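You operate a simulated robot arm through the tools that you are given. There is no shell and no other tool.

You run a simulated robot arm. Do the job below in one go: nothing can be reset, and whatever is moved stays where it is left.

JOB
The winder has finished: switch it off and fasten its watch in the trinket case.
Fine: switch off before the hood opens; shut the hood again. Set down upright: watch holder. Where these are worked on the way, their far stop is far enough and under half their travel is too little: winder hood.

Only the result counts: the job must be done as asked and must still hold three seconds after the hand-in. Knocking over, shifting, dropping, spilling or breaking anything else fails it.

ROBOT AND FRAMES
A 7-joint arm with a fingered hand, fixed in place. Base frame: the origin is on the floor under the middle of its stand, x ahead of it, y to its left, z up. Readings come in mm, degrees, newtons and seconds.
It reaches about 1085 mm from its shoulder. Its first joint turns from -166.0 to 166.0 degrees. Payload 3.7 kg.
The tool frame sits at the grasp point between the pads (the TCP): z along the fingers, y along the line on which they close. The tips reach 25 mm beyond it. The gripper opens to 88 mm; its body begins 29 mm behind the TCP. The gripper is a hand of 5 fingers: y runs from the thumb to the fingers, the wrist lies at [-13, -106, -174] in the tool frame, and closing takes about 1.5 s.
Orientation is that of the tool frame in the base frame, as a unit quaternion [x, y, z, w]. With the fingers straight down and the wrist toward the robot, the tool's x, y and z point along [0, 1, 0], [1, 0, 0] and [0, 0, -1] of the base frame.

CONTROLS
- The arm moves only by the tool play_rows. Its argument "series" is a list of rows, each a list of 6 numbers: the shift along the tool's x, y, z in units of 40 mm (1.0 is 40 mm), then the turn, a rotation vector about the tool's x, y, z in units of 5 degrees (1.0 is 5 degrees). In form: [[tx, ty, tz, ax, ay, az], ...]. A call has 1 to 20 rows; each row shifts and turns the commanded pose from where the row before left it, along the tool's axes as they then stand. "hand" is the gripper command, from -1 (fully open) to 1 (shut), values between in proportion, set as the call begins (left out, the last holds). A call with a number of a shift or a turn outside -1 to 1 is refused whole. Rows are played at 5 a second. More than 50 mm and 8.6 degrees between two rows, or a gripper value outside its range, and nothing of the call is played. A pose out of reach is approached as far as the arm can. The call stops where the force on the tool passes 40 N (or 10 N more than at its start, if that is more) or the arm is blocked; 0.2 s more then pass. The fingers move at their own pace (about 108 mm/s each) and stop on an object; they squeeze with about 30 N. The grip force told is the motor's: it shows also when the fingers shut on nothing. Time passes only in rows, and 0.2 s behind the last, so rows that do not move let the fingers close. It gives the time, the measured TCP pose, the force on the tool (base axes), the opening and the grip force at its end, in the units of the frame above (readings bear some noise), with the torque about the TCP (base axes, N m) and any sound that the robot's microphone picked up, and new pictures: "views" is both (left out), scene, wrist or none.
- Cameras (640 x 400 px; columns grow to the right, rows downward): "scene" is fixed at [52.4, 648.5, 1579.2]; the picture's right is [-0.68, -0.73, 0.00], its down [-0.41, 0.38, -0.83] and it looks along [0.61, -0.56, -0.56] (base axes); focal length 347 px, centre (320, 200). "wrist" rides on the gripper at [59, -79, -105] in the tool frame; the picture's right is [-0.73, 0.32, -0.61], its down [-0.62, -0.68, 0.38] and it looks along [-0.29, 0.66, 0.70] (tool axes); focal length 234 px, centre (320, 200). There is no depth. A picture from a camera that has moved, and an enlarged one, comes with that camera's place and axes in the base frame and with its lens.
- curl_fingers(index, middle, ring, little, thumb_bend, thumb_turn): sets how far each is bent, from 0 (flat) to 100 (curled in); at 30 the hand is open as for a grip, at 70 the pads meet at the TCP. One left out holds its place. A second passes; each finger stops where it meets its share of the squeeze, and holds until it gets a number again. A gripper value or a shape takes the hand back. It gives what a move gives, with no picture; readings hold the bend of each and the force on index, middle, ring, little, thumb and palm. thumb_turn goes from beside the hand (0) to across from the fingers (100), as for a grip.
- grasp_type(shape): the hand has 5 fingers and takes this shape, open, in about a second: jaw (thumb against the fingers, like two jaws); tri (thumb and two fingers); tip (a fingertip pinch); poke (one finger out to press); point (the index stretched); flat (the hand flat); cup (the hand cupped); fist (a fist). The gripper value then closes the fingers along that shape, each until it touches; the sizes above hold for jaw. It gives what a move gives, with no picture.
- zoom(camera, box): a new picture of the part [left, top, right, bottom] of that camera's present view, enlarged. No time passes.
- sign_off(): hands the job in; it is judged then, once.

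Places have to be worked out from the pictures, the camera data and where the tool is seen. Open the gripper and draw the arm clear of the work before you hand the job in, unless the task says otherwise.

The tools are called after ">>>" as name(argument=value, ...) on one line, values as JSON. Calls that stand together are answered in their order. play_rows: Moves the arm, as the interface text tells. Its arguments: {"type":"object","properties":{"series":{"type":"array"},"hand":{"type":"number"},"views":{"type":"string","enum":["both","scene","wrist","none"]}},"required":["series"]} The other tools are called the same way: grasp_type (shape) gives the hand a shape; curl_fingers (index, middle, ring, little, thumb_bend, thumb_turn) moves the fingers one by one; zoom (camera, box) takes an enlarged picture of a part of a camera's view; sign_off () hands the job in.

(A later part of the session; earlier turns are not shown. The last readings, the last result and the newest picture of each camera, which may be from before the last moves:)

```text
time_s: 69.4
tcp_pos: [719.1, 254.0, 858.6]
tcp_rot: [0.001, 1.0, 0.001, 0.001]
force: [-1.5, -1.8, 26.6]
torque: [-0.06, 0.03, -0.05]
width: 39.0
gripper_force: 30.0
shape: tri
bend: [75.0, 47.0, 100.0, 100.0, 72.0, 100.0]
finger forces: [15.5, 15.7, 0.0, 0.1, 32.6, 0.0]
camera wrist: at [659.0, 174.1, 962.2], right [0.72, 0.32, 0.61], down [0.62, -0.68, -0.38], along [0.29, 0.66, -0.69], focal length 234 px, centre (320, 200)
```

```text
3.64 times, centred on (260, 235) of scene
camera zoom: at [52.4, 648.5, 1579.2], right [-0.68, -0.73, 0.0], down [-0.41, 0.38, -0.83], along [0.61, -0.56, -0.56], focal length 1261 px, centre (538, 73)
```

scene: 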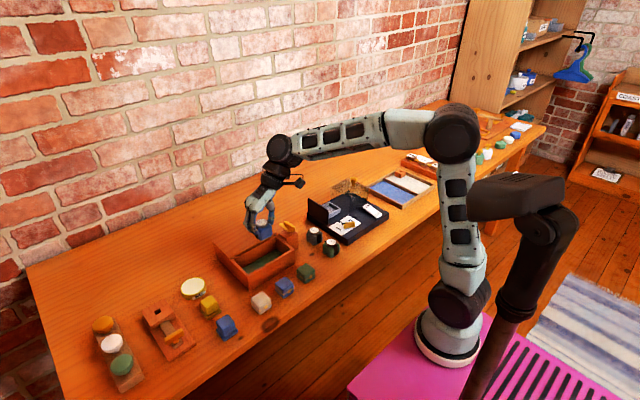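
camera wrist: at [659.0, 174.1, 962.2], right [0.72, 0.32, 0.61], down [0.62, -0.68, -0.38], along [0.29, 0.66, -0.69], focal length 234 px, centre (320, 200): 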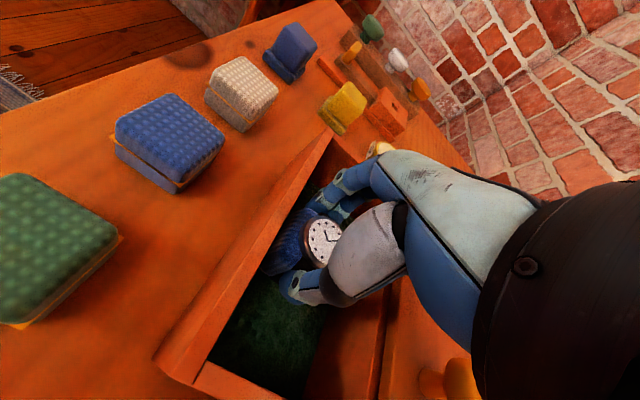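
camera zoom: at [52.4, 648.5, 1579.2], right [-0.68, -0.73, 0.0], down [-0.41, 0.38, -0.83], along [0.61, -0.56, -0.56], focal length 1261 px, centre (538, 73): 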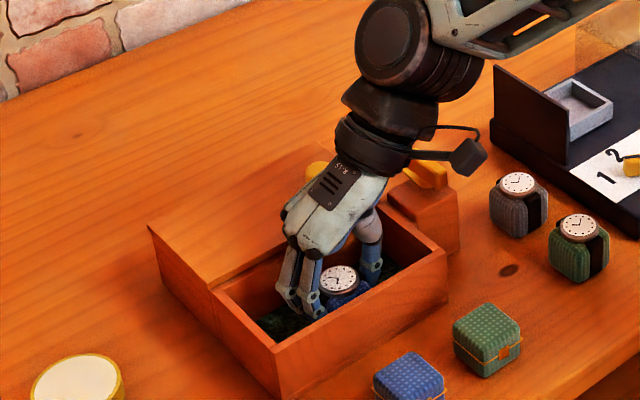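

A rise to 27 N shows the holder stands on the case floor. I ease the pressure off and then open the fingers part-way.

>>> play_rows(series=[[0, 0, -0.06, 0, 0, 0], [0, 0, 0, 0, 0, 0]], views="none")

>>> play_rows(series=[[0, 0, 0, 0, 0, 0], [0, 0, 0, 0, 0, 0], [0, 0, 0, 0, 0, 0], [0, 0, 0, 0, 0, 0]], hand=-0.45, views="wrist")

>>> zoom(camera="scene", box=[205, 180, 315, 290])

>>> zoom(camera="wrist", box=[150, 100, 410, 360])

```text
time_s: 70.0
tcp_pos: [718.2, 254.7, 858.5]
tcp_rot: [-0.001, 1.0, 0.0, 0.0]
force: [-0.5, 0.2, 17.0]
torque: [-0.04, -0.02, 0.03]
width: 39.3
gripper_force: 30.6
shape: tri
bend: [75.0, 47.0, 100.0, 100.0, 72.0, 100.0]
finger forces: [15.7, 16.1, 0.0, 0.0, 31.5, 0.0]
```

```text
time_s: 71.0
tcp_pos: [719.5, 253.2, 858.4]
tcp_rot: [0.0, 1.0, 0.0, 0.0]
force: [-0.3, -0.2, -0.2]
torque: [0.01, 0.0, 0.0]
width: 63.5
gripper_force: 0.1
shape: tri
bend: [27.0, 36.0, 99.0, 99.0, 56.0, 99.0]
finger forces: [0.0, 0.0, 0.0, 0.0, 0.0, 0.0]
camera wrist: at [659.8, 174.2, 962.7], right [0.73, 0.32, 0.61], down [0.62, -0.68, -0.38], along [0.29, 0.66, -0.7], focal length 234 px, centre (320, 200)
```

wrist: 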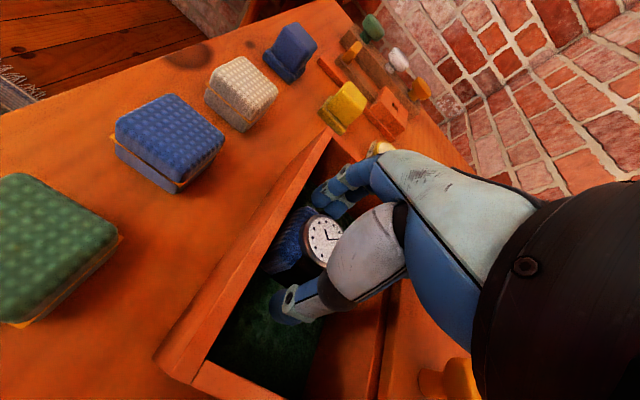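

```text
3.64 times, centred on (260, 235) of scene
camera zoom: at [52.4, 648.5, 1579.2], right [-0.68, -0.73, 0.0], down [-0.41, 0.38, -0.83], along [0.61, -0.56, -0.56], focal length 1261 px, centre (538, 73)
```

zoom: 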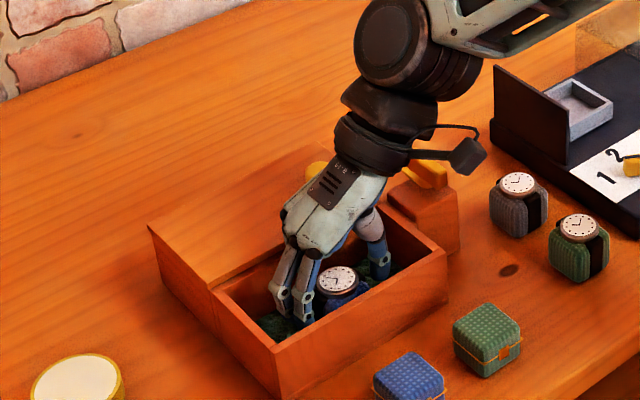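

```text
1.54 times, centred on (280, 230) of wrist
camera zoom: at [659.8, 174.2, 962.7], right [0.73, 0.32, 0.61], down [0.62, -0.68, -0.38], along [0.29, 0.66, -0.7], focal length 360 px, centre (382, 154)
```

zoom: 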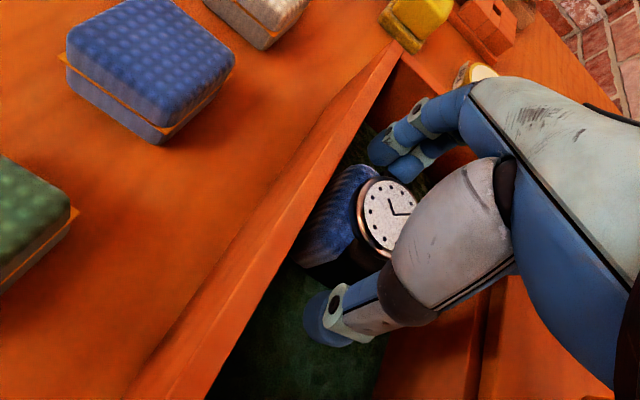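

The fingers are free on both sides and the holder stands upright. I rise straight up.

>>> play_rows(series=[[0, 0, -0.25, 0, 0, 0], [0, 0, -0.5, 0, 0, 0], [0, 0, -0.8, 0, 0, 0], [0, 0, -0.9, 0, 0, 0], [0, 0, -0.8, 0, 0, 0]], views="wrist")

>>> zoom(camera="scene", box=[205, 180, 315, 290])

>>> zoom(camera="wrist", box=[150, 100, 410, 360])

```text
time_s: 72.2
tcp_pos: [718.0, 252.8, 987.5]
tcp_rot: [0.0, 1.0, 0.0, 0.001]
force: [-0.7, -0.1, -0.1]
torque: [-0.02, -0.02, -0.01]
width: 63.7
gripper_force: 0.0
shape: tri
bend: [27.0, 36.0, 99.0, 99.0, 56.0, 99.0]
finger forces: [0.1, 0.0, 0.0, 0.0, 0.0, 0.0]
camera wrist: at [659.6, 173.8, 1093.1], right [0.73, 0.32, 0.61], down [0.62, -0.68, -0.38], along [0.29, 0.66, -0.7], focal length 234 px, centre (320, 200)
```

wrist: 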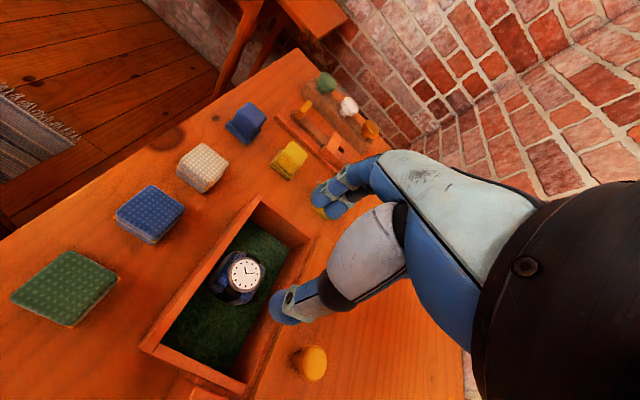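

```text
3.64 times, centred on (260, 235) of scene
camera zoom: at [52.4, 648.5, 1579.2], right [-0.68, -0.73, 0.0], down [-0.41, 0.38, -0.83], along [0.61, -0.56, -0.56], focal length 1261 px, centre (538, 73)
```

zoom: 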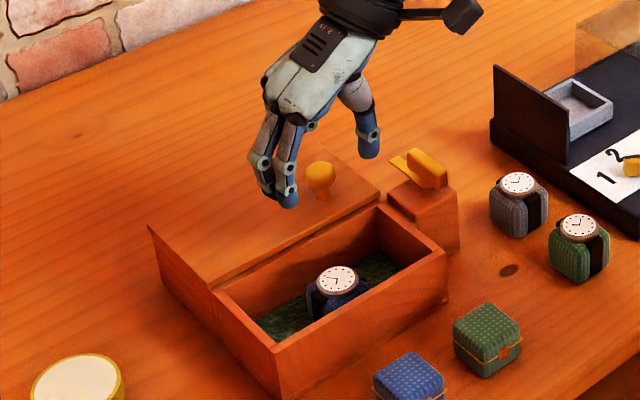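

```text
1.54 times, centred on (280, 230) of wrist
camera zoom: at [659.6, 173.8, 1093.1], right [0.73, 0.32, 0.61], down [0.62, -0.68, -0.38], along [0.29, 0.66, -0.7], focal length 360 px, centre (382, 154)
```

zoom: 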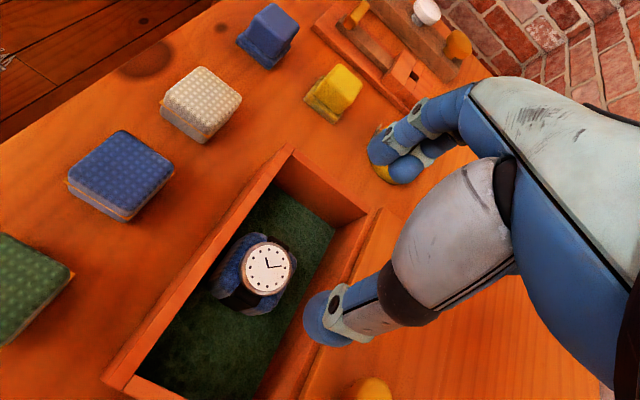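

The watch stands upright inside the case. I turn the hand back and open it fully for the lid knob.

>>> play_rows(series=[[0, 0, 0, 0, 0, 1], [0, 0, 0, 0, 0, 1], [0, 0, 0, 0, 0, 1], [0, 0, 0, 0, 0, 1], [0, 0, 0, 0, 0, 1], [0, 0, 0, 0, 0, 1], [0, 0, 0, 0, 0, 1], [0, 0, 0, 0, 0, 1], [0, 0, 0, 0, 0, 1], [0, 0, 0, 0, 0, 1], [0, 0, 0, 0, 0, 1], [0, 0, 0, 0, 0, 1], [0, 0, 0, 0, 0, 1], [0, 0, 0, 0, 0, 1], [0, 0, 0, 0, 0, 1], [0, 0, 0, 0, 0, 1], [0, 0, 0, 0, 0, 1], [0, 0, 0, 0, 0, 1]], hand=-1, views="none")

>>> play_rows(series=[[-0.5, 0.7, 0, 0, 0, 0], [-0.5, 0.7, 0, 0, 0, 0], [0, 0.7, 0.3, 0, 0, 0]], views="wrist")

>>> zoom(camera="wrist", box=[150, 100, 410, 360])

>>> zoom(camera="scene", box=[205, 180, 315, 290])

```text
time_s: 76.0
tcp_pos: [719.2, 253.7, 986.6]
tcp_rot: [0.707, 0.707, 0.001, 0.0]
force: [0.1, 0.0, -0.1]
torque: [0.0, 0.01, -0.04]
width: 87.7
gripper_force: 0.1
shape: tri
bend: [30.0, 30.0, 99.0, 99.0, 30.0, 98.0]
finger forces: [0.1, 0.1, 0.0, 0.0, 0.1, 0.1]
```

```text
time_s: 76.8
tcp_pos: [801.4, 214.8, 976.8]
tcp_rot: [0.707, 0.707, 0.001, 0.001]
force: [-0.4, 0.0, 1.4]
torque: [0.0, -0.01, 0.0]
width: 87.7
gripper_force: 0.1
shape: tri
bend: [30.0, 30.0, 99.0, 99.0, 30.0, 98.0]
finger forces: [0.1, 0.0, 0.0, 0.1, 0.0, 0.1]
camera wrist: at [722.5, 271.9, 1081.9], right [0.32, -0.73, 0.61], down [-0.68, -0.62, -0.38], along [0.66, -0.29, -0.7], focal length 234 px, centre (320, 200)
```

wrist: 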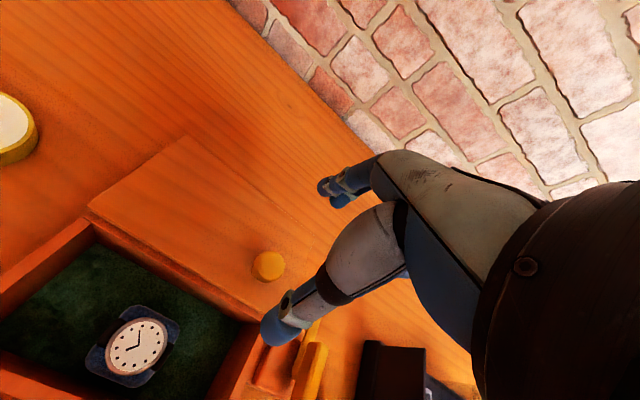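

```text
1.54 times, centred on (280, 230) of wrist
camera zoom: at [722.5, 271.9, 1081.9], right [0.32, -0.73, 0.61], down [-0.68, -0.62, -0.38], along [0.66, -0.29, -0.7], focal length 360 px, centre (382, 154)
```

zoom: 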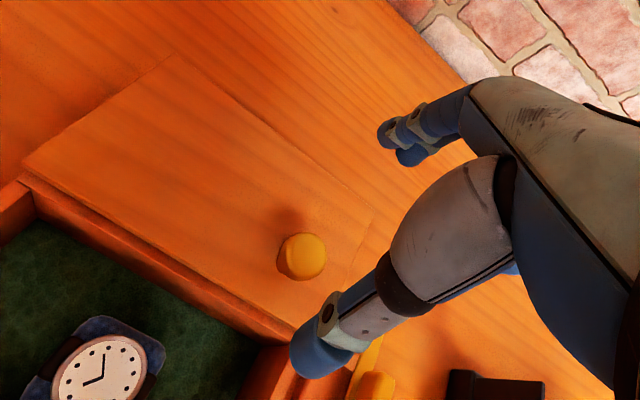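

```text
3.64 times, centred on (260, 235) of scene
camera zoom: at [52.4, 648.5, 1579.2], right [-0.68, -0.73, 0.0], down [-0.41, 0.38, -0.83], along [0.61, -0.56, -0.56], focal length 1261 px, centre (538, 73)
```

zoom: 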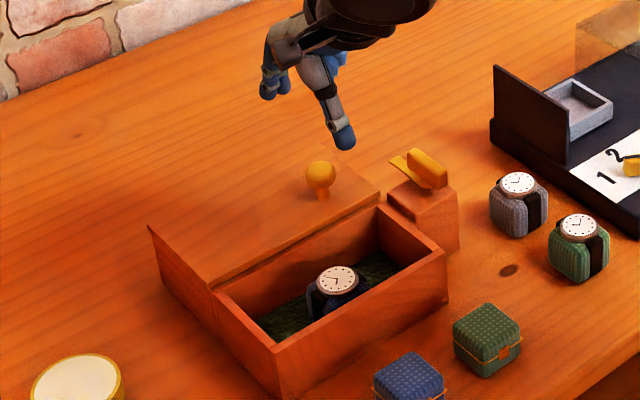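

The knob is at about (797, 214). I lower around it and close again.

>>> play_rows(series=[[-0.02, -0.1, 0.9, 0, 0, 0], [0, 0, 0.6, 0, 0, 0], [0, 0, 0.35, 0, 0, 0]], views="none")

>>> play_rows(series=[[0, 0, 0, 0, 0, 0], [0, 0, 0, 0, 0, 0], [0, 0, 0, 0, 0, 0], [0, 0, 0, 0, 0, 0], [0, 0, 0, 0, 0, 0], [0, 0, 0, 0, 0, 0], [0, 0, 0, 0, 0, 0]], hand=0.7, views="wrist")

>>> zoom(camera="scene", box=[205, 180, 315, 290])

```text
time_s: 77.6
tcp_pos: [799.1, 213.2, 903.8]
tcp_rot: [0.707, 0.707, 0.001, -0.001]
force: [-0.6, -1.3, -0.1]
torque: [0.03, 0.02, 0.01]
width: 87.7
gripper_force: 0.0
shape: tri
bend: [30.0, 30.0, 99.0, 99.0, 30.0, 98.0]
finger forces: [0.0, 0.0, 0.0, 0.1, 0.0, 0.0]
```

```text
time_s: 79.2
tcp_pos: [798.2, 213.2, 903.4]
tcp_rot: [0.707, 0.707, 0.001, 0.001]
force: [-0.5, -0.2, -1.2]
torque: [0.01, 0.0, 0.03]
width: 13.5
gripper_force: 0.0
shape: tri
bend: [73.0, 60.0, 99.0, 99.0, 73.0, 100.0]
finger forces: [0.6, 1.3, 0.0, 0.0, 1.2, 0.1]
camera wrist: at [718.6, 271.2, 1008.5], right [0.32, -0.73, 0.61], down [-0.68, -0.62, -0.38], along [0.66, -0.29, -0.7], focal length 234 px, centre (320, 200)
```

wrist: 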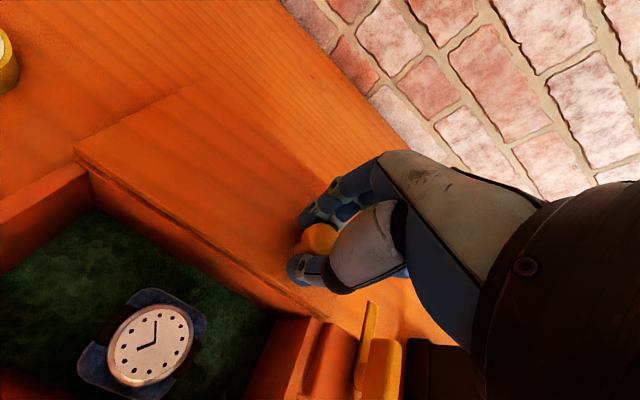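

```text
3.64 times, centred on (260, 235) of scene
camera zoom: at [52.4, 648.5, 1579.2], right [-0.68, -0.73, 0.0], down [-0.41, 0.38, -0.83], along [0.61, -0.56, -0.56], focal length 1261 px, centre (538, 73)
```

zoom: 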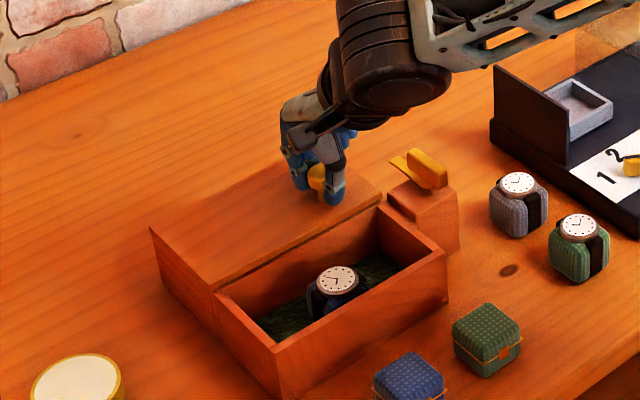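

The knob is caged. I draw the lid back toward the robot, half the way first.

>>> play_rows(series=[[0, -0.25, 0, 0, 0, 0], [0, -0.25, 0, 0, 0, 0], [0, -0.25, 0, 0, 0, 0], [0, -0.25, 0, 0, 0, 0]], views="wrist")

>>> zoom(camera="scene", box=[205, 180, 315, 290])

```text
time_s: 80.2
tcp_pos: [759.0, 212.5, 902.4]
tcp_rot: [0.707, 0.707, 0.0, 0.0]
force: [-1.0, 0.6, -2.1]
torque: [0.0, 0.06, -0.03]
width: 13.5
gripper_force: 0.1
shape: tri
bend: [73.0, 60.0, 99.0, 99.0, 73.0, 100.0]
finger forces: [0.3, 0.8, 0.0, 0.0, 1.3, 0.0]
camera wrist: at [679.4, 271.0, 1007.4], right [0.32, -0.73, 0.61], down [-0.68, -0.62, -0.38], along [0.66, -0.29, -0.7], focal length 234 px, centre (320, 200)
```

wrist: 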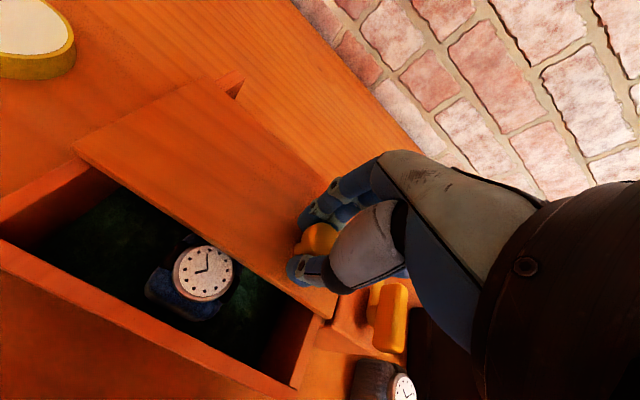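

```text
3.64 times, centred on (260, 235) of scene
camera zoom: at [52.4, 648.5, 1579.2], right [-0.68, -0.73, 0.0], down [-0.41, 0.38, -0.83], along [0.61, -0.56, -0.56], focal length 1261 px, centre (538, 73)
```

zoom: 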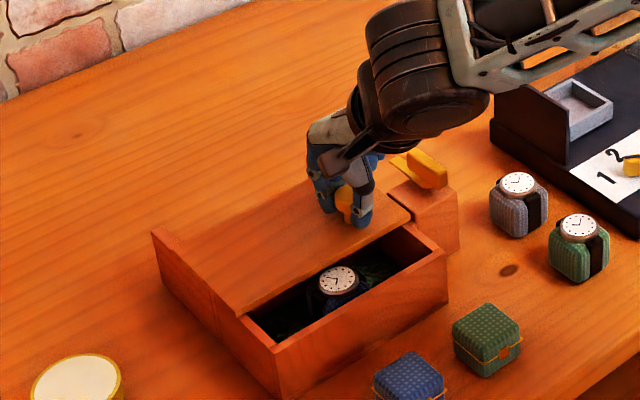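

The lid slides well and is about to pass over the watch. I continue in small steps, watching for resistance.

>>> play_rows(series=[[0, -0.2, 0, 0, 0, 0], [0, -0.2, 0, 0, 0, 0], [0, -0.2, 0, 0, 0, 0], [0, -0.2, 0, 0, 0, 0], [0, -0.2, 0, 0, 0, 0]], views="wrist")

>>> zoom(camera="scene", box=[205, 180, 315, 290])

```text
time_s: 81.4
tcp_pos: [720.2, 213.3, 901.3]
tcp_rot: [0.707, 0.707, 0.0, 0.0]
force: [0.1, 0.0, -0.2]
torque: [0.01, 0.04, -0.01]
width: 13.4
gripper_force: 0.0
shape: tri
bend: [73.0, 61.0, 99.0, 99.0, 73.0, 100.0]
finger forces: [0.3, 0.5, 0.0, 0.1, 0.8, 0.1]
camera wrist: at [638.7, 270.8, 1006.3], right [0.32, -0.73, 0.61], down [-0.68, -0.62, -0.38], along [0.66, -0.29, -0.7], focal length 234 px, centre (320, 200)
```

wrist: 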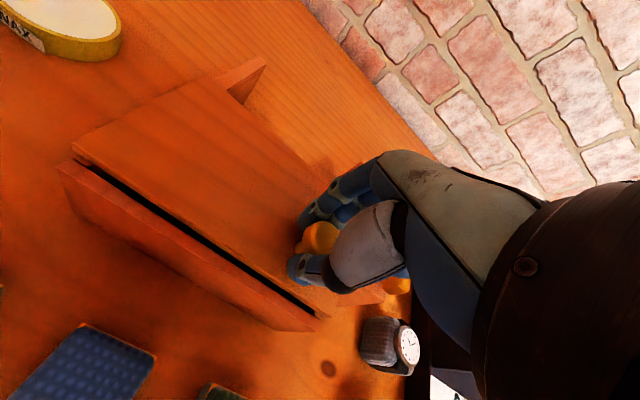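

```text
3.64 times, centred on (260, 235) of scene
camera zoom: at [52.4, 648.5, 1579.2], right [-0.68, -0.73, 0.0], down [-0.41, 0.38, -0.83], along [0.61, -0.56, -0.56], focal length 1261 px, centre (538, 73)
```

zoom: 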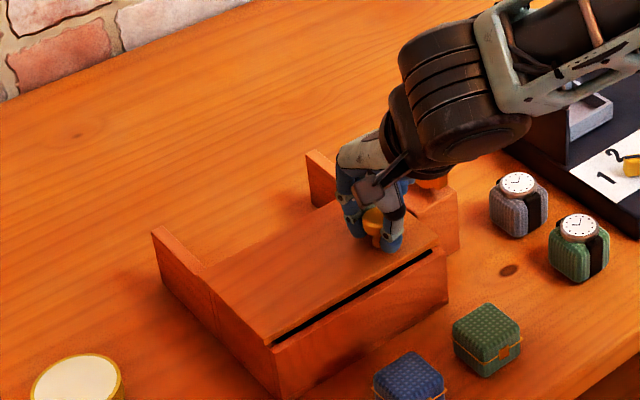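

The lid clears the watch and only a narrow gap is left. I pull it the rest of the way to its stop.

>>> play_rows(series=[[0, -0.15, 0, 0, 0, 0], [0, -0.15, 0, 0, 0, 0], [0, -0.1, 0, 0, 0, 0]], views="none")

>>> play_rows(series=[[0, -0.08, 0, 0, 0, 0], [0, -0.08, 0, 0, 0, 0]], views="wrist")

>>> zoom(camera="scene", box=[205, 180, 315, 290])

```text
time_s: 82.2
tcp_pos: [702.9, 211.9, 900.2]
tcp_rot: [0.708, 0.707, 0.0, 0.0]
force: [4.5, 0.1, -0.5]
torque: [-0.01, -0.05, 0.02]
width: 13.7
gripper_force: 0.1
shape: tri
bend: [73.0, 59.0, 99.0, 99.0, 74.0, 100.0]
finger forces: [1.9, 1.8, 0.0, 0.0, 0.0, 0.0]
```

```text
time_s: 82.8
tcp_pos: [696.1, 213.1, 901.3]
tcp_rot: [0.708, 0.707, 0.001, 0.0]
force: [11.5, 1.0, 1.2]
torque: [0.03, -0.19, -0.04]
width: 15.3
gripper_force: 0.1
shape: tri
bend: [72.0, 56.0, 99.0, 99.0, 74.0, 100.0]
finger forces: [4.6, 5.3, 0.0, 0.0, 0.0, 0.0]
camera wrist: at [616.8, 270.6, 1006.5], right [0.32, -0.73, 0.61], down [-0.68, -0.62, -0.38], along [0.66, -0.29, -0.7], focal length 234 px, centre (320, 200)
```

wrist: 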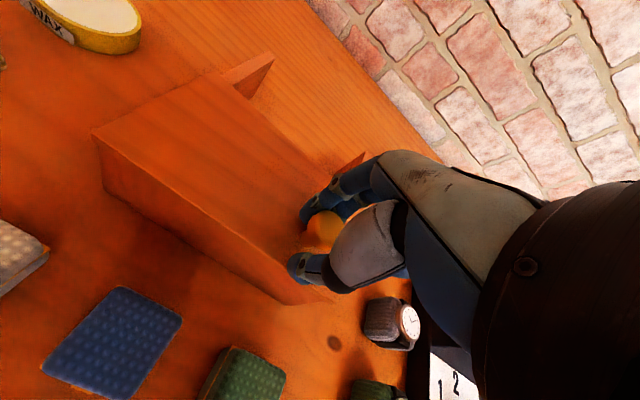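

```text
3.64 times, centred on (260, 235) of scene
camera zoom: at [52.4, 648.5, 1579.2], right [-0.68, -0.73, 0.0], down [-0.41, 0.38, -0.83], along [0.61, -0.56, -0.56], focal length 1261 px, centre (538, 73)
```

zoom: 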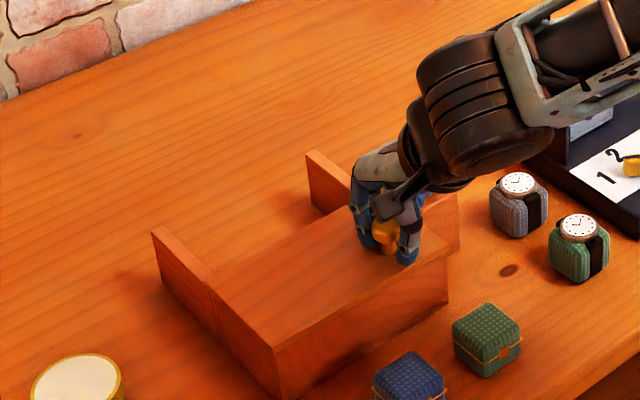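

The lid is shut against its stop. I ease off, release the knob, rise and move over to the latch.

>>> play_rows(series=[[0, 0.12, 0, 0, 0, 0], [0, 0, 0, 0, 0, 0], [0, 0, 0, 0, 0, 0], [0, 0, 0, 0, 0, 0], [0, 0, 0, 0, 0, 0]], hand=-1, views="none")

>>> play_rows(series=[[0, 0, -0.5, 0, 0, 0], [0, 0, -0.9, 0, 0, 0], [0, 0, -0.8, 0, 0, 0], [-0.9, 0.5, 0, 0, 0, 0], [-0.9, 0.5, 0, 0, 0, 0]], views="wrist")

>>> zoom(camera="scene", box=[240, 190, 320, 270])

>>> zoom(camera="wrist", box=[80, 100, 340, 360])

```text
time_s: 84.0
tcp_pos: [699.5, 213.9, 901.9]
tcp_rot: [0.707, 0.707, 0.0, 0.0]
force: [-0.2, -0.3, 0.4]
torque: [0.04, -0.03, 0.0]
width: 87.8
gripper_force: 0.1
shape: tri
bend: [30.0, 30.0, 99.0, 99.0, 30.0, 98.0]
finger forces: [0.1, 0.1, 0.1, 0.0, 0.0, 0.0]
```

```text
time_s: 85.2
tcp_pos: [740.2, 142.8, 988.6]
tcp_rot: [0.707, 0.707, 0.0, 0.0]
force: [0.8, -0.2, -0.9]
torque: [0.01, 0.01, 0.02]
width: 87.7
gripper_force: 0.0
shape: tri
bend: [30.0, 30.0, 99.0, 99.0, 30.0, 98.0]
finger forces: [0.0, 0.0, 0.0, 0.0, 0.0, 0.0]
camera wrist: at [660.5, 200.2, 1093.6], right [0.32, -0.73, 0.61], down [-0.68, -0.62, -0.38], along [0.66, -0.29, -0.7], focal length 234 px, centre (320, 200)
```

wrist: 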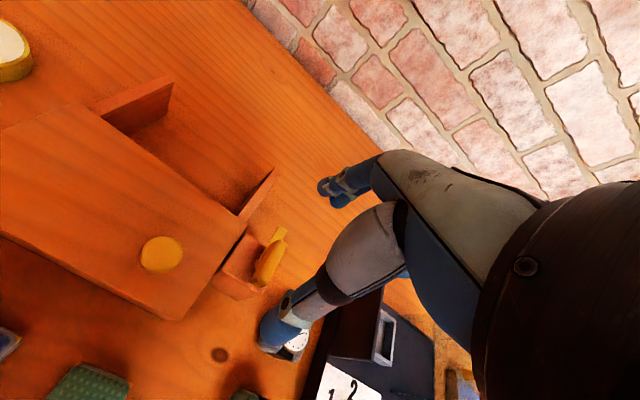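

```text
5.00 times, centred on (280, 230) of scene
camera zoom: at [52.4, 648.5, 1579.2], right [-0.68, -0.73, 0.0], down [-0.41, 0.38, -0.83], along [0.61, -0.56, -0.56], focal length 1734 px, centre (520, 50)
```

zoom: 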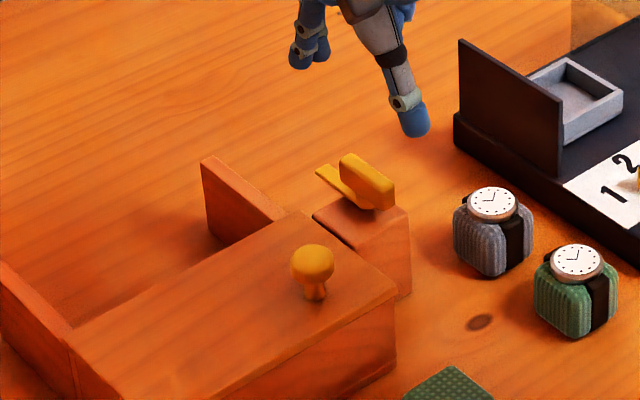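

```text
1.54 times, centred on (210, 230) of wrist
camera zoom: at [660.5, 200.2, 1093.6], right [0.32, -0.73, 0.61], down [-0.68, -0.62, -0.38], along [0.66, -0.29, -0.7], focal length 360 px, centre (489, 154)
```

zoom: 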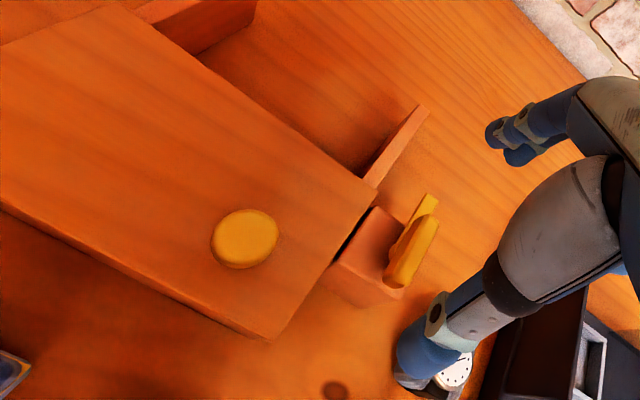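

The lid sits exactly as at the start, and the latch bar still points to the wall (about 90°). I turn the hand clockwise about 87° to match it.

>>> play_rows(series=[[0, 0, 0, 0, 0, 1], [0, 0, 0, 0, 0, 1], [0, 0, 0, 0, 0, 1], [0, 0, 0, 0, 0, 1], [0, 0, 0, 0, 0, 1], [0, 0, 0, 0, 0, 1], [0, 0, 0, 0, 0, 1], [0, 0, 0, 0, 0, 1], [0, 0, 0, 0, 0, 1], [0, 0, 0, 0, 0, 1], [0, 0, 0, 0, 0, 1], [0, 0, 0, 0, 0, 1], [0, 0, 0, 0, 0, 1], [0, 0, 0, 0, 0, 1], [0, 0, 0, 0, 0, 1], [0, 0, 0, 0, 0, 1], [0, 0, 0, 0, 0, 1], [0, 0, 0, 0, 0, 0.4]], views="wrist")

>>> zoom(camera="wrist", box=[150, 100, 410, 360])

>>> zoom(camera="scene", box=[240, 190, 320, 270])

```text
time_s: 89.0
tcp_pos: [741.9, 140.2, 990.2]
tcp_rot: [1.0, 0.026, 0.0, 0.0]
force: [0.8, -0.4, -0.7]
torque: [-0.01, 0.02, 0.02]
width: 87.8
gripper_force: 0.1
shape: tri
bend: [30.0, 30.0, 99.0, 99.0, 30.0, 98.0]
finger forces: [0.0, 0.1, 0.0, 0.0, 0.0, 0.0]
camera wrist: at [795.5, 222.0, 1094.6], right [-0.71, -0.36, 0.61], down [-0.66, 0.65, -0.38], along [-0.26, -0.67, -0.7], focal length 234 px, centre (320, 200)
```

wrist: 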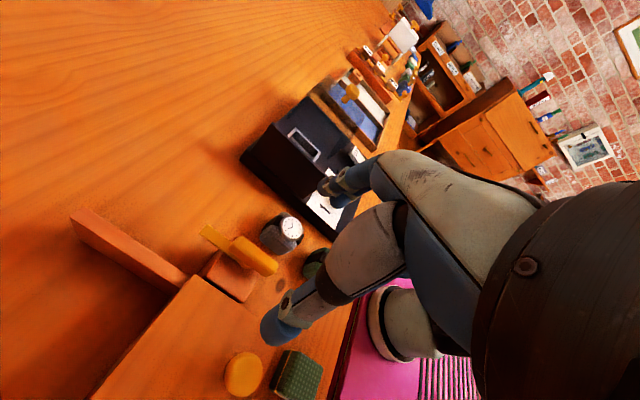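

```text
1.54 times, centred on (280, 230) of wrist
camera zoom: at [795.5, 222.0, 1094.6], right [-0.71, -0.36, 0.61], down [-0.66, 0.65, -0.38], along [-0.26, -0.67, -0.7], focal length 360 px, centre (382, 154)
```

zoom: 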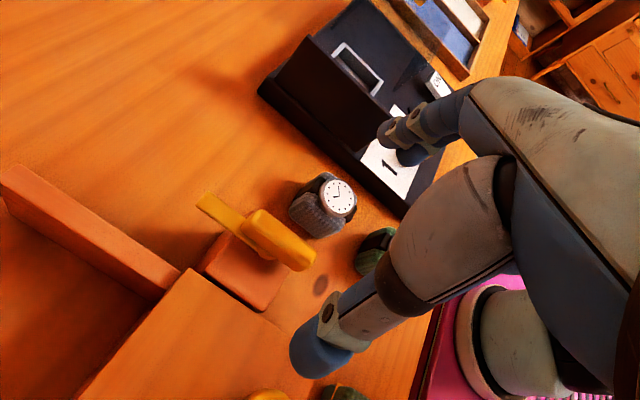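

```text
5.00 times, centred on (280, 230) of scene
camera zoom: at [52.4, 648.5, 1579.2], right [-0.68, -0.73, 0.0], down [-0.41, 0.38, -0.83], along [0.61, -0.56, -0.56], focal length 1734 px, centre (520, 50)
```

zoom: 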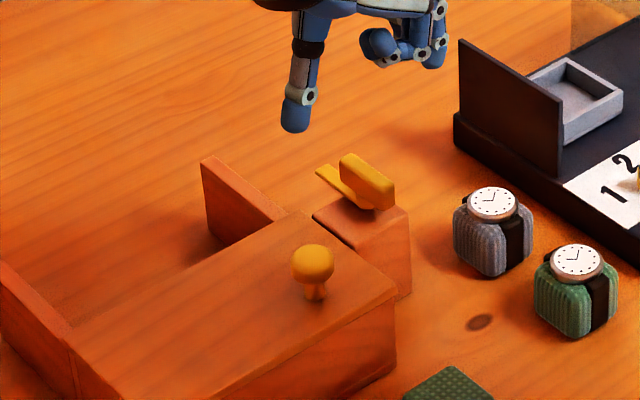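

The hand matches the latch's direction. I shift 3 mm, lower to it and pinch.

>>> play_rows(series=[[0.075, 0, 0.9, 0, 0, 0], [0, 0, 0.8, 0, 0, 0], [0, 0, 0.36, 0, 0, 0]], views="none")

>>> play_rows(series=[[0, 0, 0, 0, 0, 0], [0, 0, 0, 0, 0, 0], [0, 0, 0, 0, 0, 0], [0, 0, 0, 0, 0, 0], [0, 0, 0, 0, 0, 0], [0, 0, 0, 0, 0, 0], [0, 0, 0, 0, 0, 0], [0, 0, 0, 0, 0, 0]], hand=1, views="wrist")

>>> zoom(camera="scene", box=[240, 190, 320, 270])

>>> zoom(camera="wrist", box=[180, 120, 400, 340])

```text
time_s: 89.8
tcp_pos: [743.5, 141.1, 908.7]
tcp_rot: [1.0, 0.026, 0.0, 0.001]
force: [-0.6, 0.3, 0.1]
torque: [0.01, 0.02, 0.01]
width: 88.0
gripper_force: 0.0
shape: tri
bend: [30.0, 30.0, 99.0, 99.0, 30.0, 98.0]
finger forces: [0.1, 0.1, 0.0, 0.1, 0.0, 0.0]
```

```text
time_s: 91.6
tcp_pos: [744.0, 141.8, 908.7]
tcp_rot: [1.0, 0.026, 0.0, 0.0]
force: [-0.6, -1.0, -4.4]
torque: [0.01, 0.04, 0.01]
width: 8.3
gripper_force: 30.4
shape: tri
bend: [74.0, 58.0, 100.0, 100.0, 69.0, 100.0]
finger forces: [13.4, 13.1, 0.1, 0.0, 26.1, 0.0]
camera wrist: at [797.6, 222.3, 1013.3], right [-0.71, -0.36, 0.61], down [-0.66, 0.65, -0.38], along [-0.26, -0.67, -0.7], focal length 234 px, centre (320, 200)
```

wrist: 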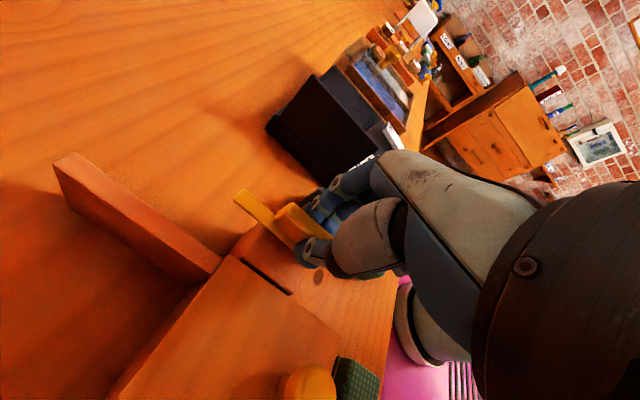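

```text
5.00 times, centred on (280, 230) of scene
camera zoom: at [52.4, 648.5, 1579.2], right [-0.68, -0.73, 0.0], down [-0.41, 0.38, -0.83], along [0.61, -0.56, -0.56], focal length 1734 px, centre (520, 50)
```

zoom: 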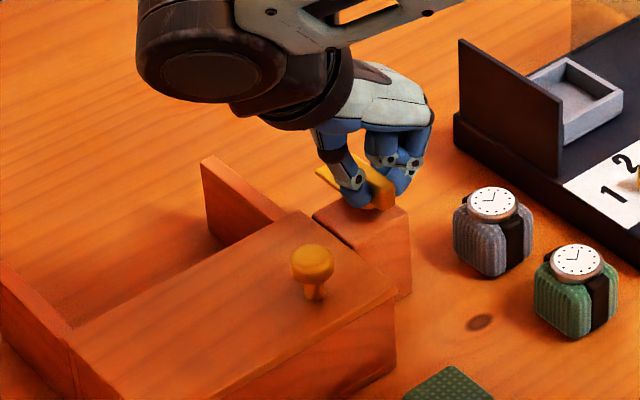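

```text
1.82 times, centred on (290, 230) of wrist
camera zoom: at [797.6, 222.3, 1013.3], right [-0.71, -0.36, 0.61], down [-0.66, 0.65, -0.38], along [-0.26, -0.67, -0.7], focal length 426 px, centre (374, 146)
```

zoom: 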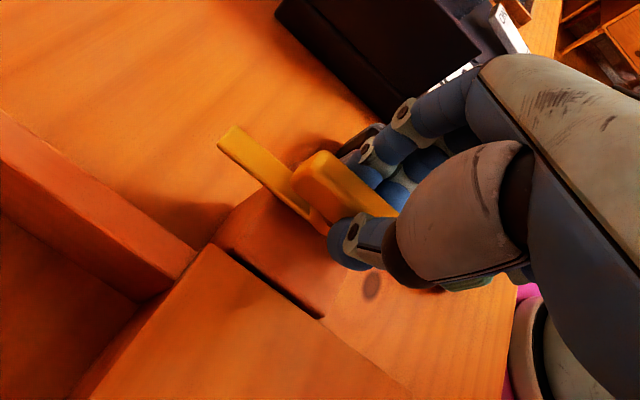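

Good pinch on the turn-piece. I turn it back counter-clockwise, first 45°.

>>> play_rows(series=[[0, 0, 0, 0, 0, -1], [0, 0, 0, 0, 0, -1], [0, 0, 0, 0, 0, -1], [0, 0, 0, 0, 0, -1], [0, 0, 0, 0, 0, -1], [0, 0, 0, 0, 0, -1], [0, 0, 0, 0, 0, -1], [0, 0, 0, 0, 0, -1], [0, 0, 0, 0, 0, -1]], views="wrist")

>>> zoom(camera="scene", box=[240, 190, 320, 270])

```text
time_s: 93.6
tcp_pos: [744.3, 140.0, 907.1]
tcp_rot: [0.913, 0.407, 0.001, 0.0]
force: [-0.2, -18.9, -2.1]
torque: [-0.42, -0.11, -0.11]
width: 9.3
gripper_force: 30.5
shape: tri
bend: [74.0, 54.0, 100.0, 100.0, 69.0, 100.0]
finger forces: [11.4, 18.6, 0.1, 0.0, 23.0, 0.0]
camera wrist: at [724.5, 235.1, 1012.4], right [-0.25, -0.75, 0.61], down [-0.92, -0.01, -0.38], along [0.29, -0.66, -0.7], focal length 234 px, centre (320, 200)
```

wrist: 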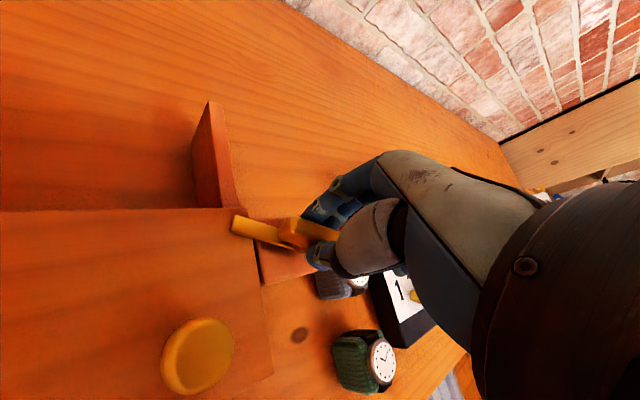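

```text
5.00 times, centred on (280, 230) of scene
camera zoom: at [52.4, 648.5, 1579.2], right [-0.68, -0.73, 0.0], down [-0.41, 0.38, -0.83], along [0.61, -0.56, -0.56], focal length 1734 px, centre (520, 50)
```

zoom: 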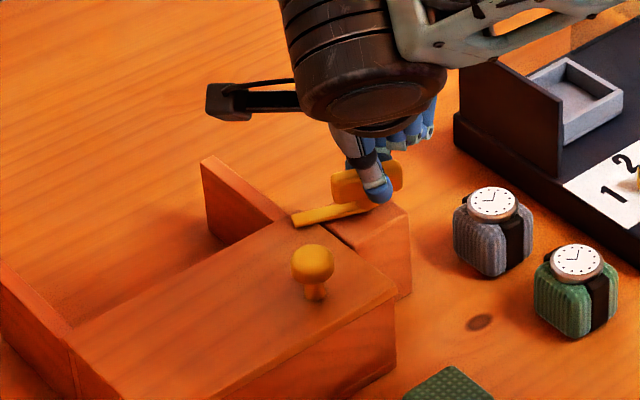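

The bar has already swung well over the lid, ahead of the hand. I carry on a little further to bring it to its closed stop.

>>> play_rows(series=[[0, 0, 0, 0, 0, -1], [0, 0, 0, 0, 0, -1], [0, 0, 0, 0, 0, -1], [0, 0, 0, 0, 0, -1]], views="wrist")

>>> zoom(camera="scene", box=[240, 190, 320, 270])

```text
time_s: 94.6
tcp_pos: [744.7, 140.2, 907.5]
tcp_rot: [0.829, 0.559, 0.0, 0.0]
force: [-0.4, -22.7, -7.2]
torque: [-0.36, -0.07, -0.33]
width: 8.7
gripper_force: 30.1
shape: tri
bend: [74.0, 54.0, 100.0, 100.0, 68.0, 100.0]
finger forces: [11.6, 13.9, 0.0, 0.0, 25.7, 0.0]
camera wrist: at [692.7, 223.2, 1012.6], right [0.03, -0.79, 0.61], down [-0.87, -0.32, -0.38], along [0.5, -0.52, -0.7], focal length 234 px, centre (320, 200)
```

wrist: 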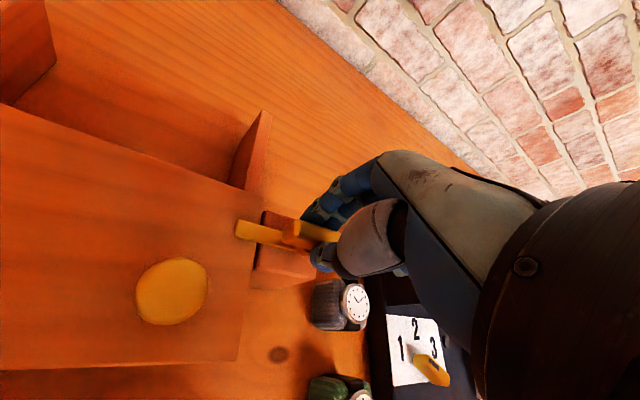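

```text
5.00 times, centred on (280, 230) of scene
camera zoom: at [52.4, 648.5, 1579.2], right [-0.68, -0.73, 0.0], down [-0.41, 0.38, -0.83], along [0.61, -0.56, -0.56], focal length 1734 px, centre (520, 50)
```

zoom: 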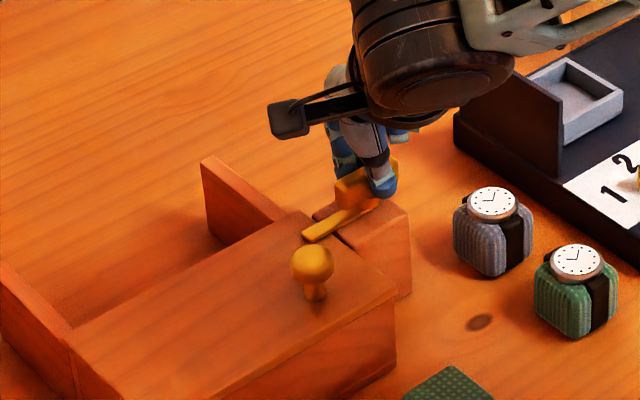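

The bar tip is back at its original closed place, with the torque showing the stop. I release and rise, then check that it stays.

>>> play_rows(series=[[0, 0, 0, 0, 0, 0], [0, 0, 0, 0, 0, 0], [0, 0, 0, 0, 0, 0], [0, 0, 0, 0, 0, 0], [0, 0, 0, 0, 0, 0]], hand=-1, views="none")

>>> play_rows(series=[[0, 0, -0.4, 0, 0, 0], [0, 0, -0.9, 0, 0, 0], [0, 0, -0.8, 0, 0, -1], [0, 0, 0, 0, 0, -1], [0, 0, 0, 0, 0, -1], [0, 0, 0, 0, 0, -1], [0, 0, 0, 0, 0, -0.4]], views="both")

>>> zoom(camera="scene", box=[240, 190, 320, 270])

>>> zoom(camera="wrist", box=[80, 100, 340, 360])

```text
time_s: 95.8
tcp_pos: [744.5, 141.3, 907.5]
tcp_rot: [0.829, 0.559, -0.001, 0.0]
force: [0.2, 0.6, -0.3]
torque: [0.0, 0.03, -0.03]
width: 87.5
gripper_force: 0.1
shape: tri
bend: [30.0, 30.0, 99.0, 99.0, 30.0, 98.0]
finger forces: [0.0, 0.1, 0.0, 0.1, 0.0, 0.1]
```

```text
time_s: 97.4
tcp_pos: [744.5, 141.3, 992.5]
tcp_rot: [0.707, 0.707, 0.0, 0.0]
force: [1.1, 0.4, -0.9]
torque: [-0.02, -0.02, 0.01]
width: 87.5
gripper_force: 0.0
shape: tri
bend: [30.0, 30.0, 99.0, 99.0, 30.0, 98.0]
finger forces: [0.1, 0.0, 0.0, 0.1, 0.0, 0.0]
camera wrist: at [664.6, 198.7, 1096.5], right [0.32, -0.73, 0.61], down [-0.68, -0.62, -0.38], along [0.66, -0.29, -0.7], focal length 234 px, centre (320, 200)
```

scene: 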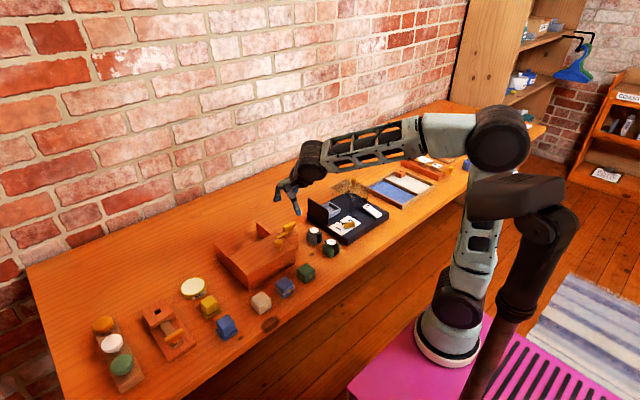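
wrist: 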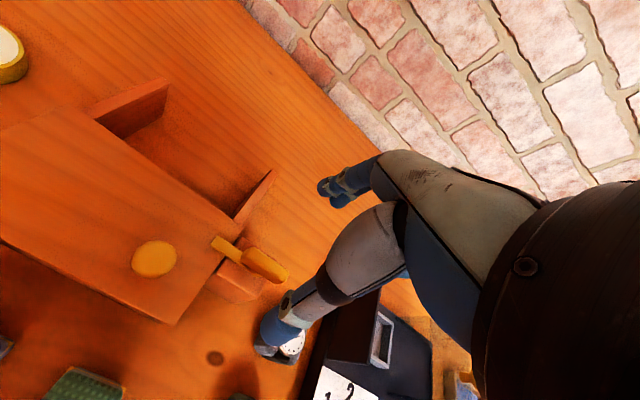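

```text
5.00 times, centred on (280, 230) of scene
camera zoom: at [52.4, 648.5, 1579.2], right [-0.68, -0.73, 0.0], down [-0.41, 0.38, -0.83], along [0.61, -0.56, -0.56], focal length 1734 px, centre (520, 50)
```

zoom: 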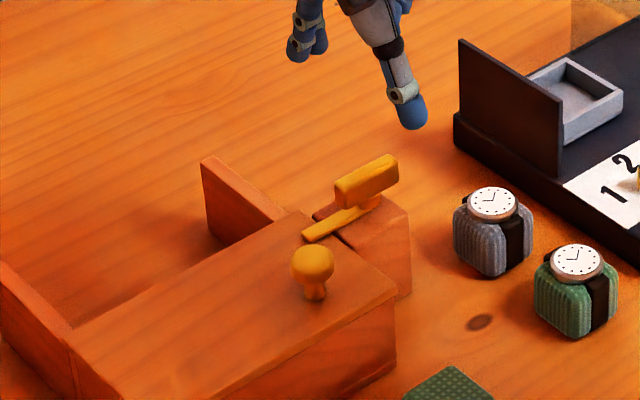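

```text
1.54 times, centred on (210, 230) of wrist
camera zoom: at [664.6, 198.7, 1096.5], right [0.32, -0.73, 0.61], down [-0.68, -0.62, -0.38], along [0.66, -0.29, -0.7], focal length 360 px, centre (489, 154)
```

zoom: 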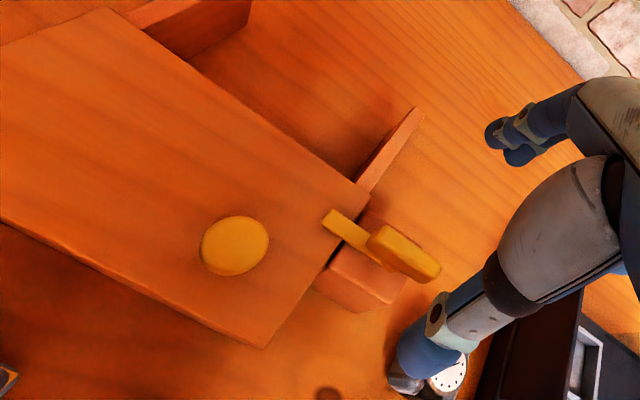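

The latch bar lies over the lid as at the start, the case is fastened. Now back to the winder to shut the hood: I travel over its knob.

>>> play_rows(series=[[-0.911, 0.0625, 0, 0, 0, 0], [-0.911, 0.0625, 0, 0, 0, 0], [-0.911, 0.0625, 0, 0, 0, 0], [-0.911, 0.0625, 0, 0, 0, 0], [-0.911, 0.0625, 0, 0, 0, 0], [-0.911, 0.0625, 0, 0, 0, 0], [-0.911, 0.0625, 0, 0, 0, 0], [-0.911, 0.0625, 0, 0, 0, 0], [-0.911, 0.0625, 0, 0, 0, 0]], views="wrist")

>>> zoom(camera="wrist", box=[150, 100, 410, 360])

>>> zoom(camera="scene", box=[300, 160, 390, 245])

```text
time_s: 99.4
tcp_pos: [766.9, -185.5, 989.6]
tcp_rot: [0.707, 0.708, 0.0, 0.0]
force: [-1.1, -0.4, -0.6]
torque: [-0.01, 0.01, 0.01]
width: 87.7
gripper_force: 0.1
shape: tri
bend: [30.0, 30.0, 99.0, 99.0, 30.0, 98.0]
finger forces: [0.1, 0.0, 0.0, 0.0, 0.0, 0.1]
camera wrist: at [687.7, -128.3, 1095.3], right [0.32, -0.73, 0.61], down [-0.68, -0.62, -0.38], along [0.66, -0.29, -0.7], focal length 234 px, centre (320, 200)
```

wrist: 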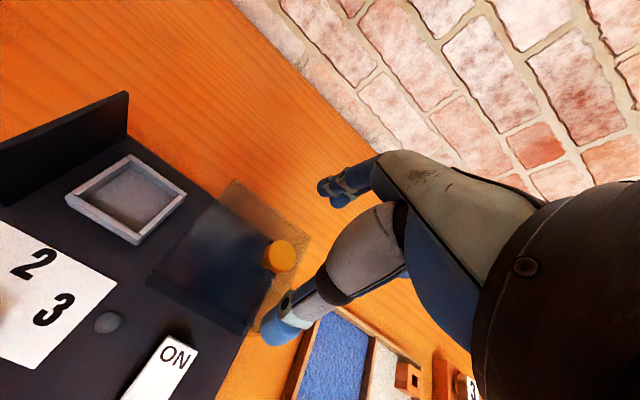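

```text
1.54 times, centred on (280, 230) of wrist
camera zoom: at [687.7, -128.3, 1095.3], right [0.32, -0.73, 0.61], down [-0.68, -0.62, -0.38], along [0.66, -0.29, -0.7], focal length 360 px, centre (382, 154)
```

zoom: 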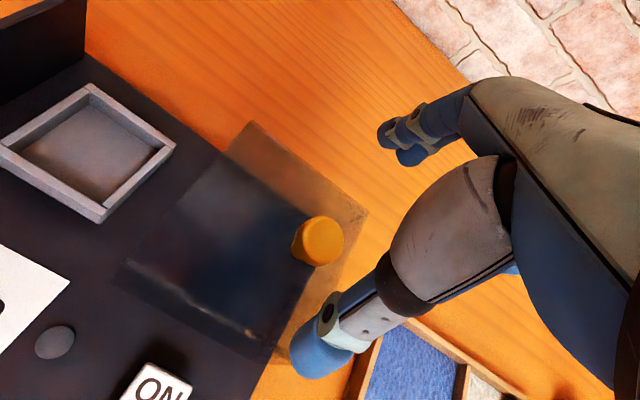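

```text
4.71 times, centred on (345, 202) of scene
camera zoom: at [52.4, 648.5, 1579.2], right [-0.68, -0.73, 0.0], down [-0.41, 0.38, -0.83], along [0.61, -0.56, -0.56], focal length 1632 px, centre (202, 188)
```

zoom: 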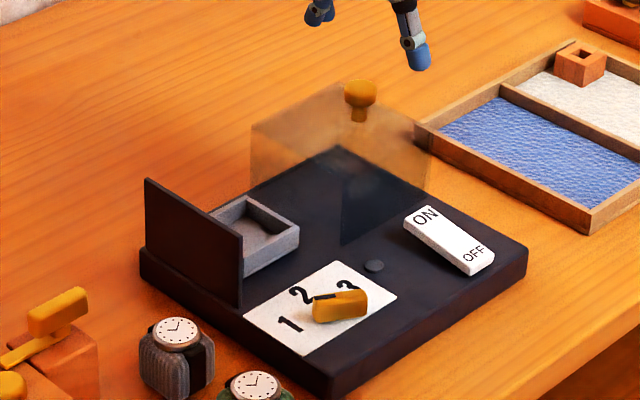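

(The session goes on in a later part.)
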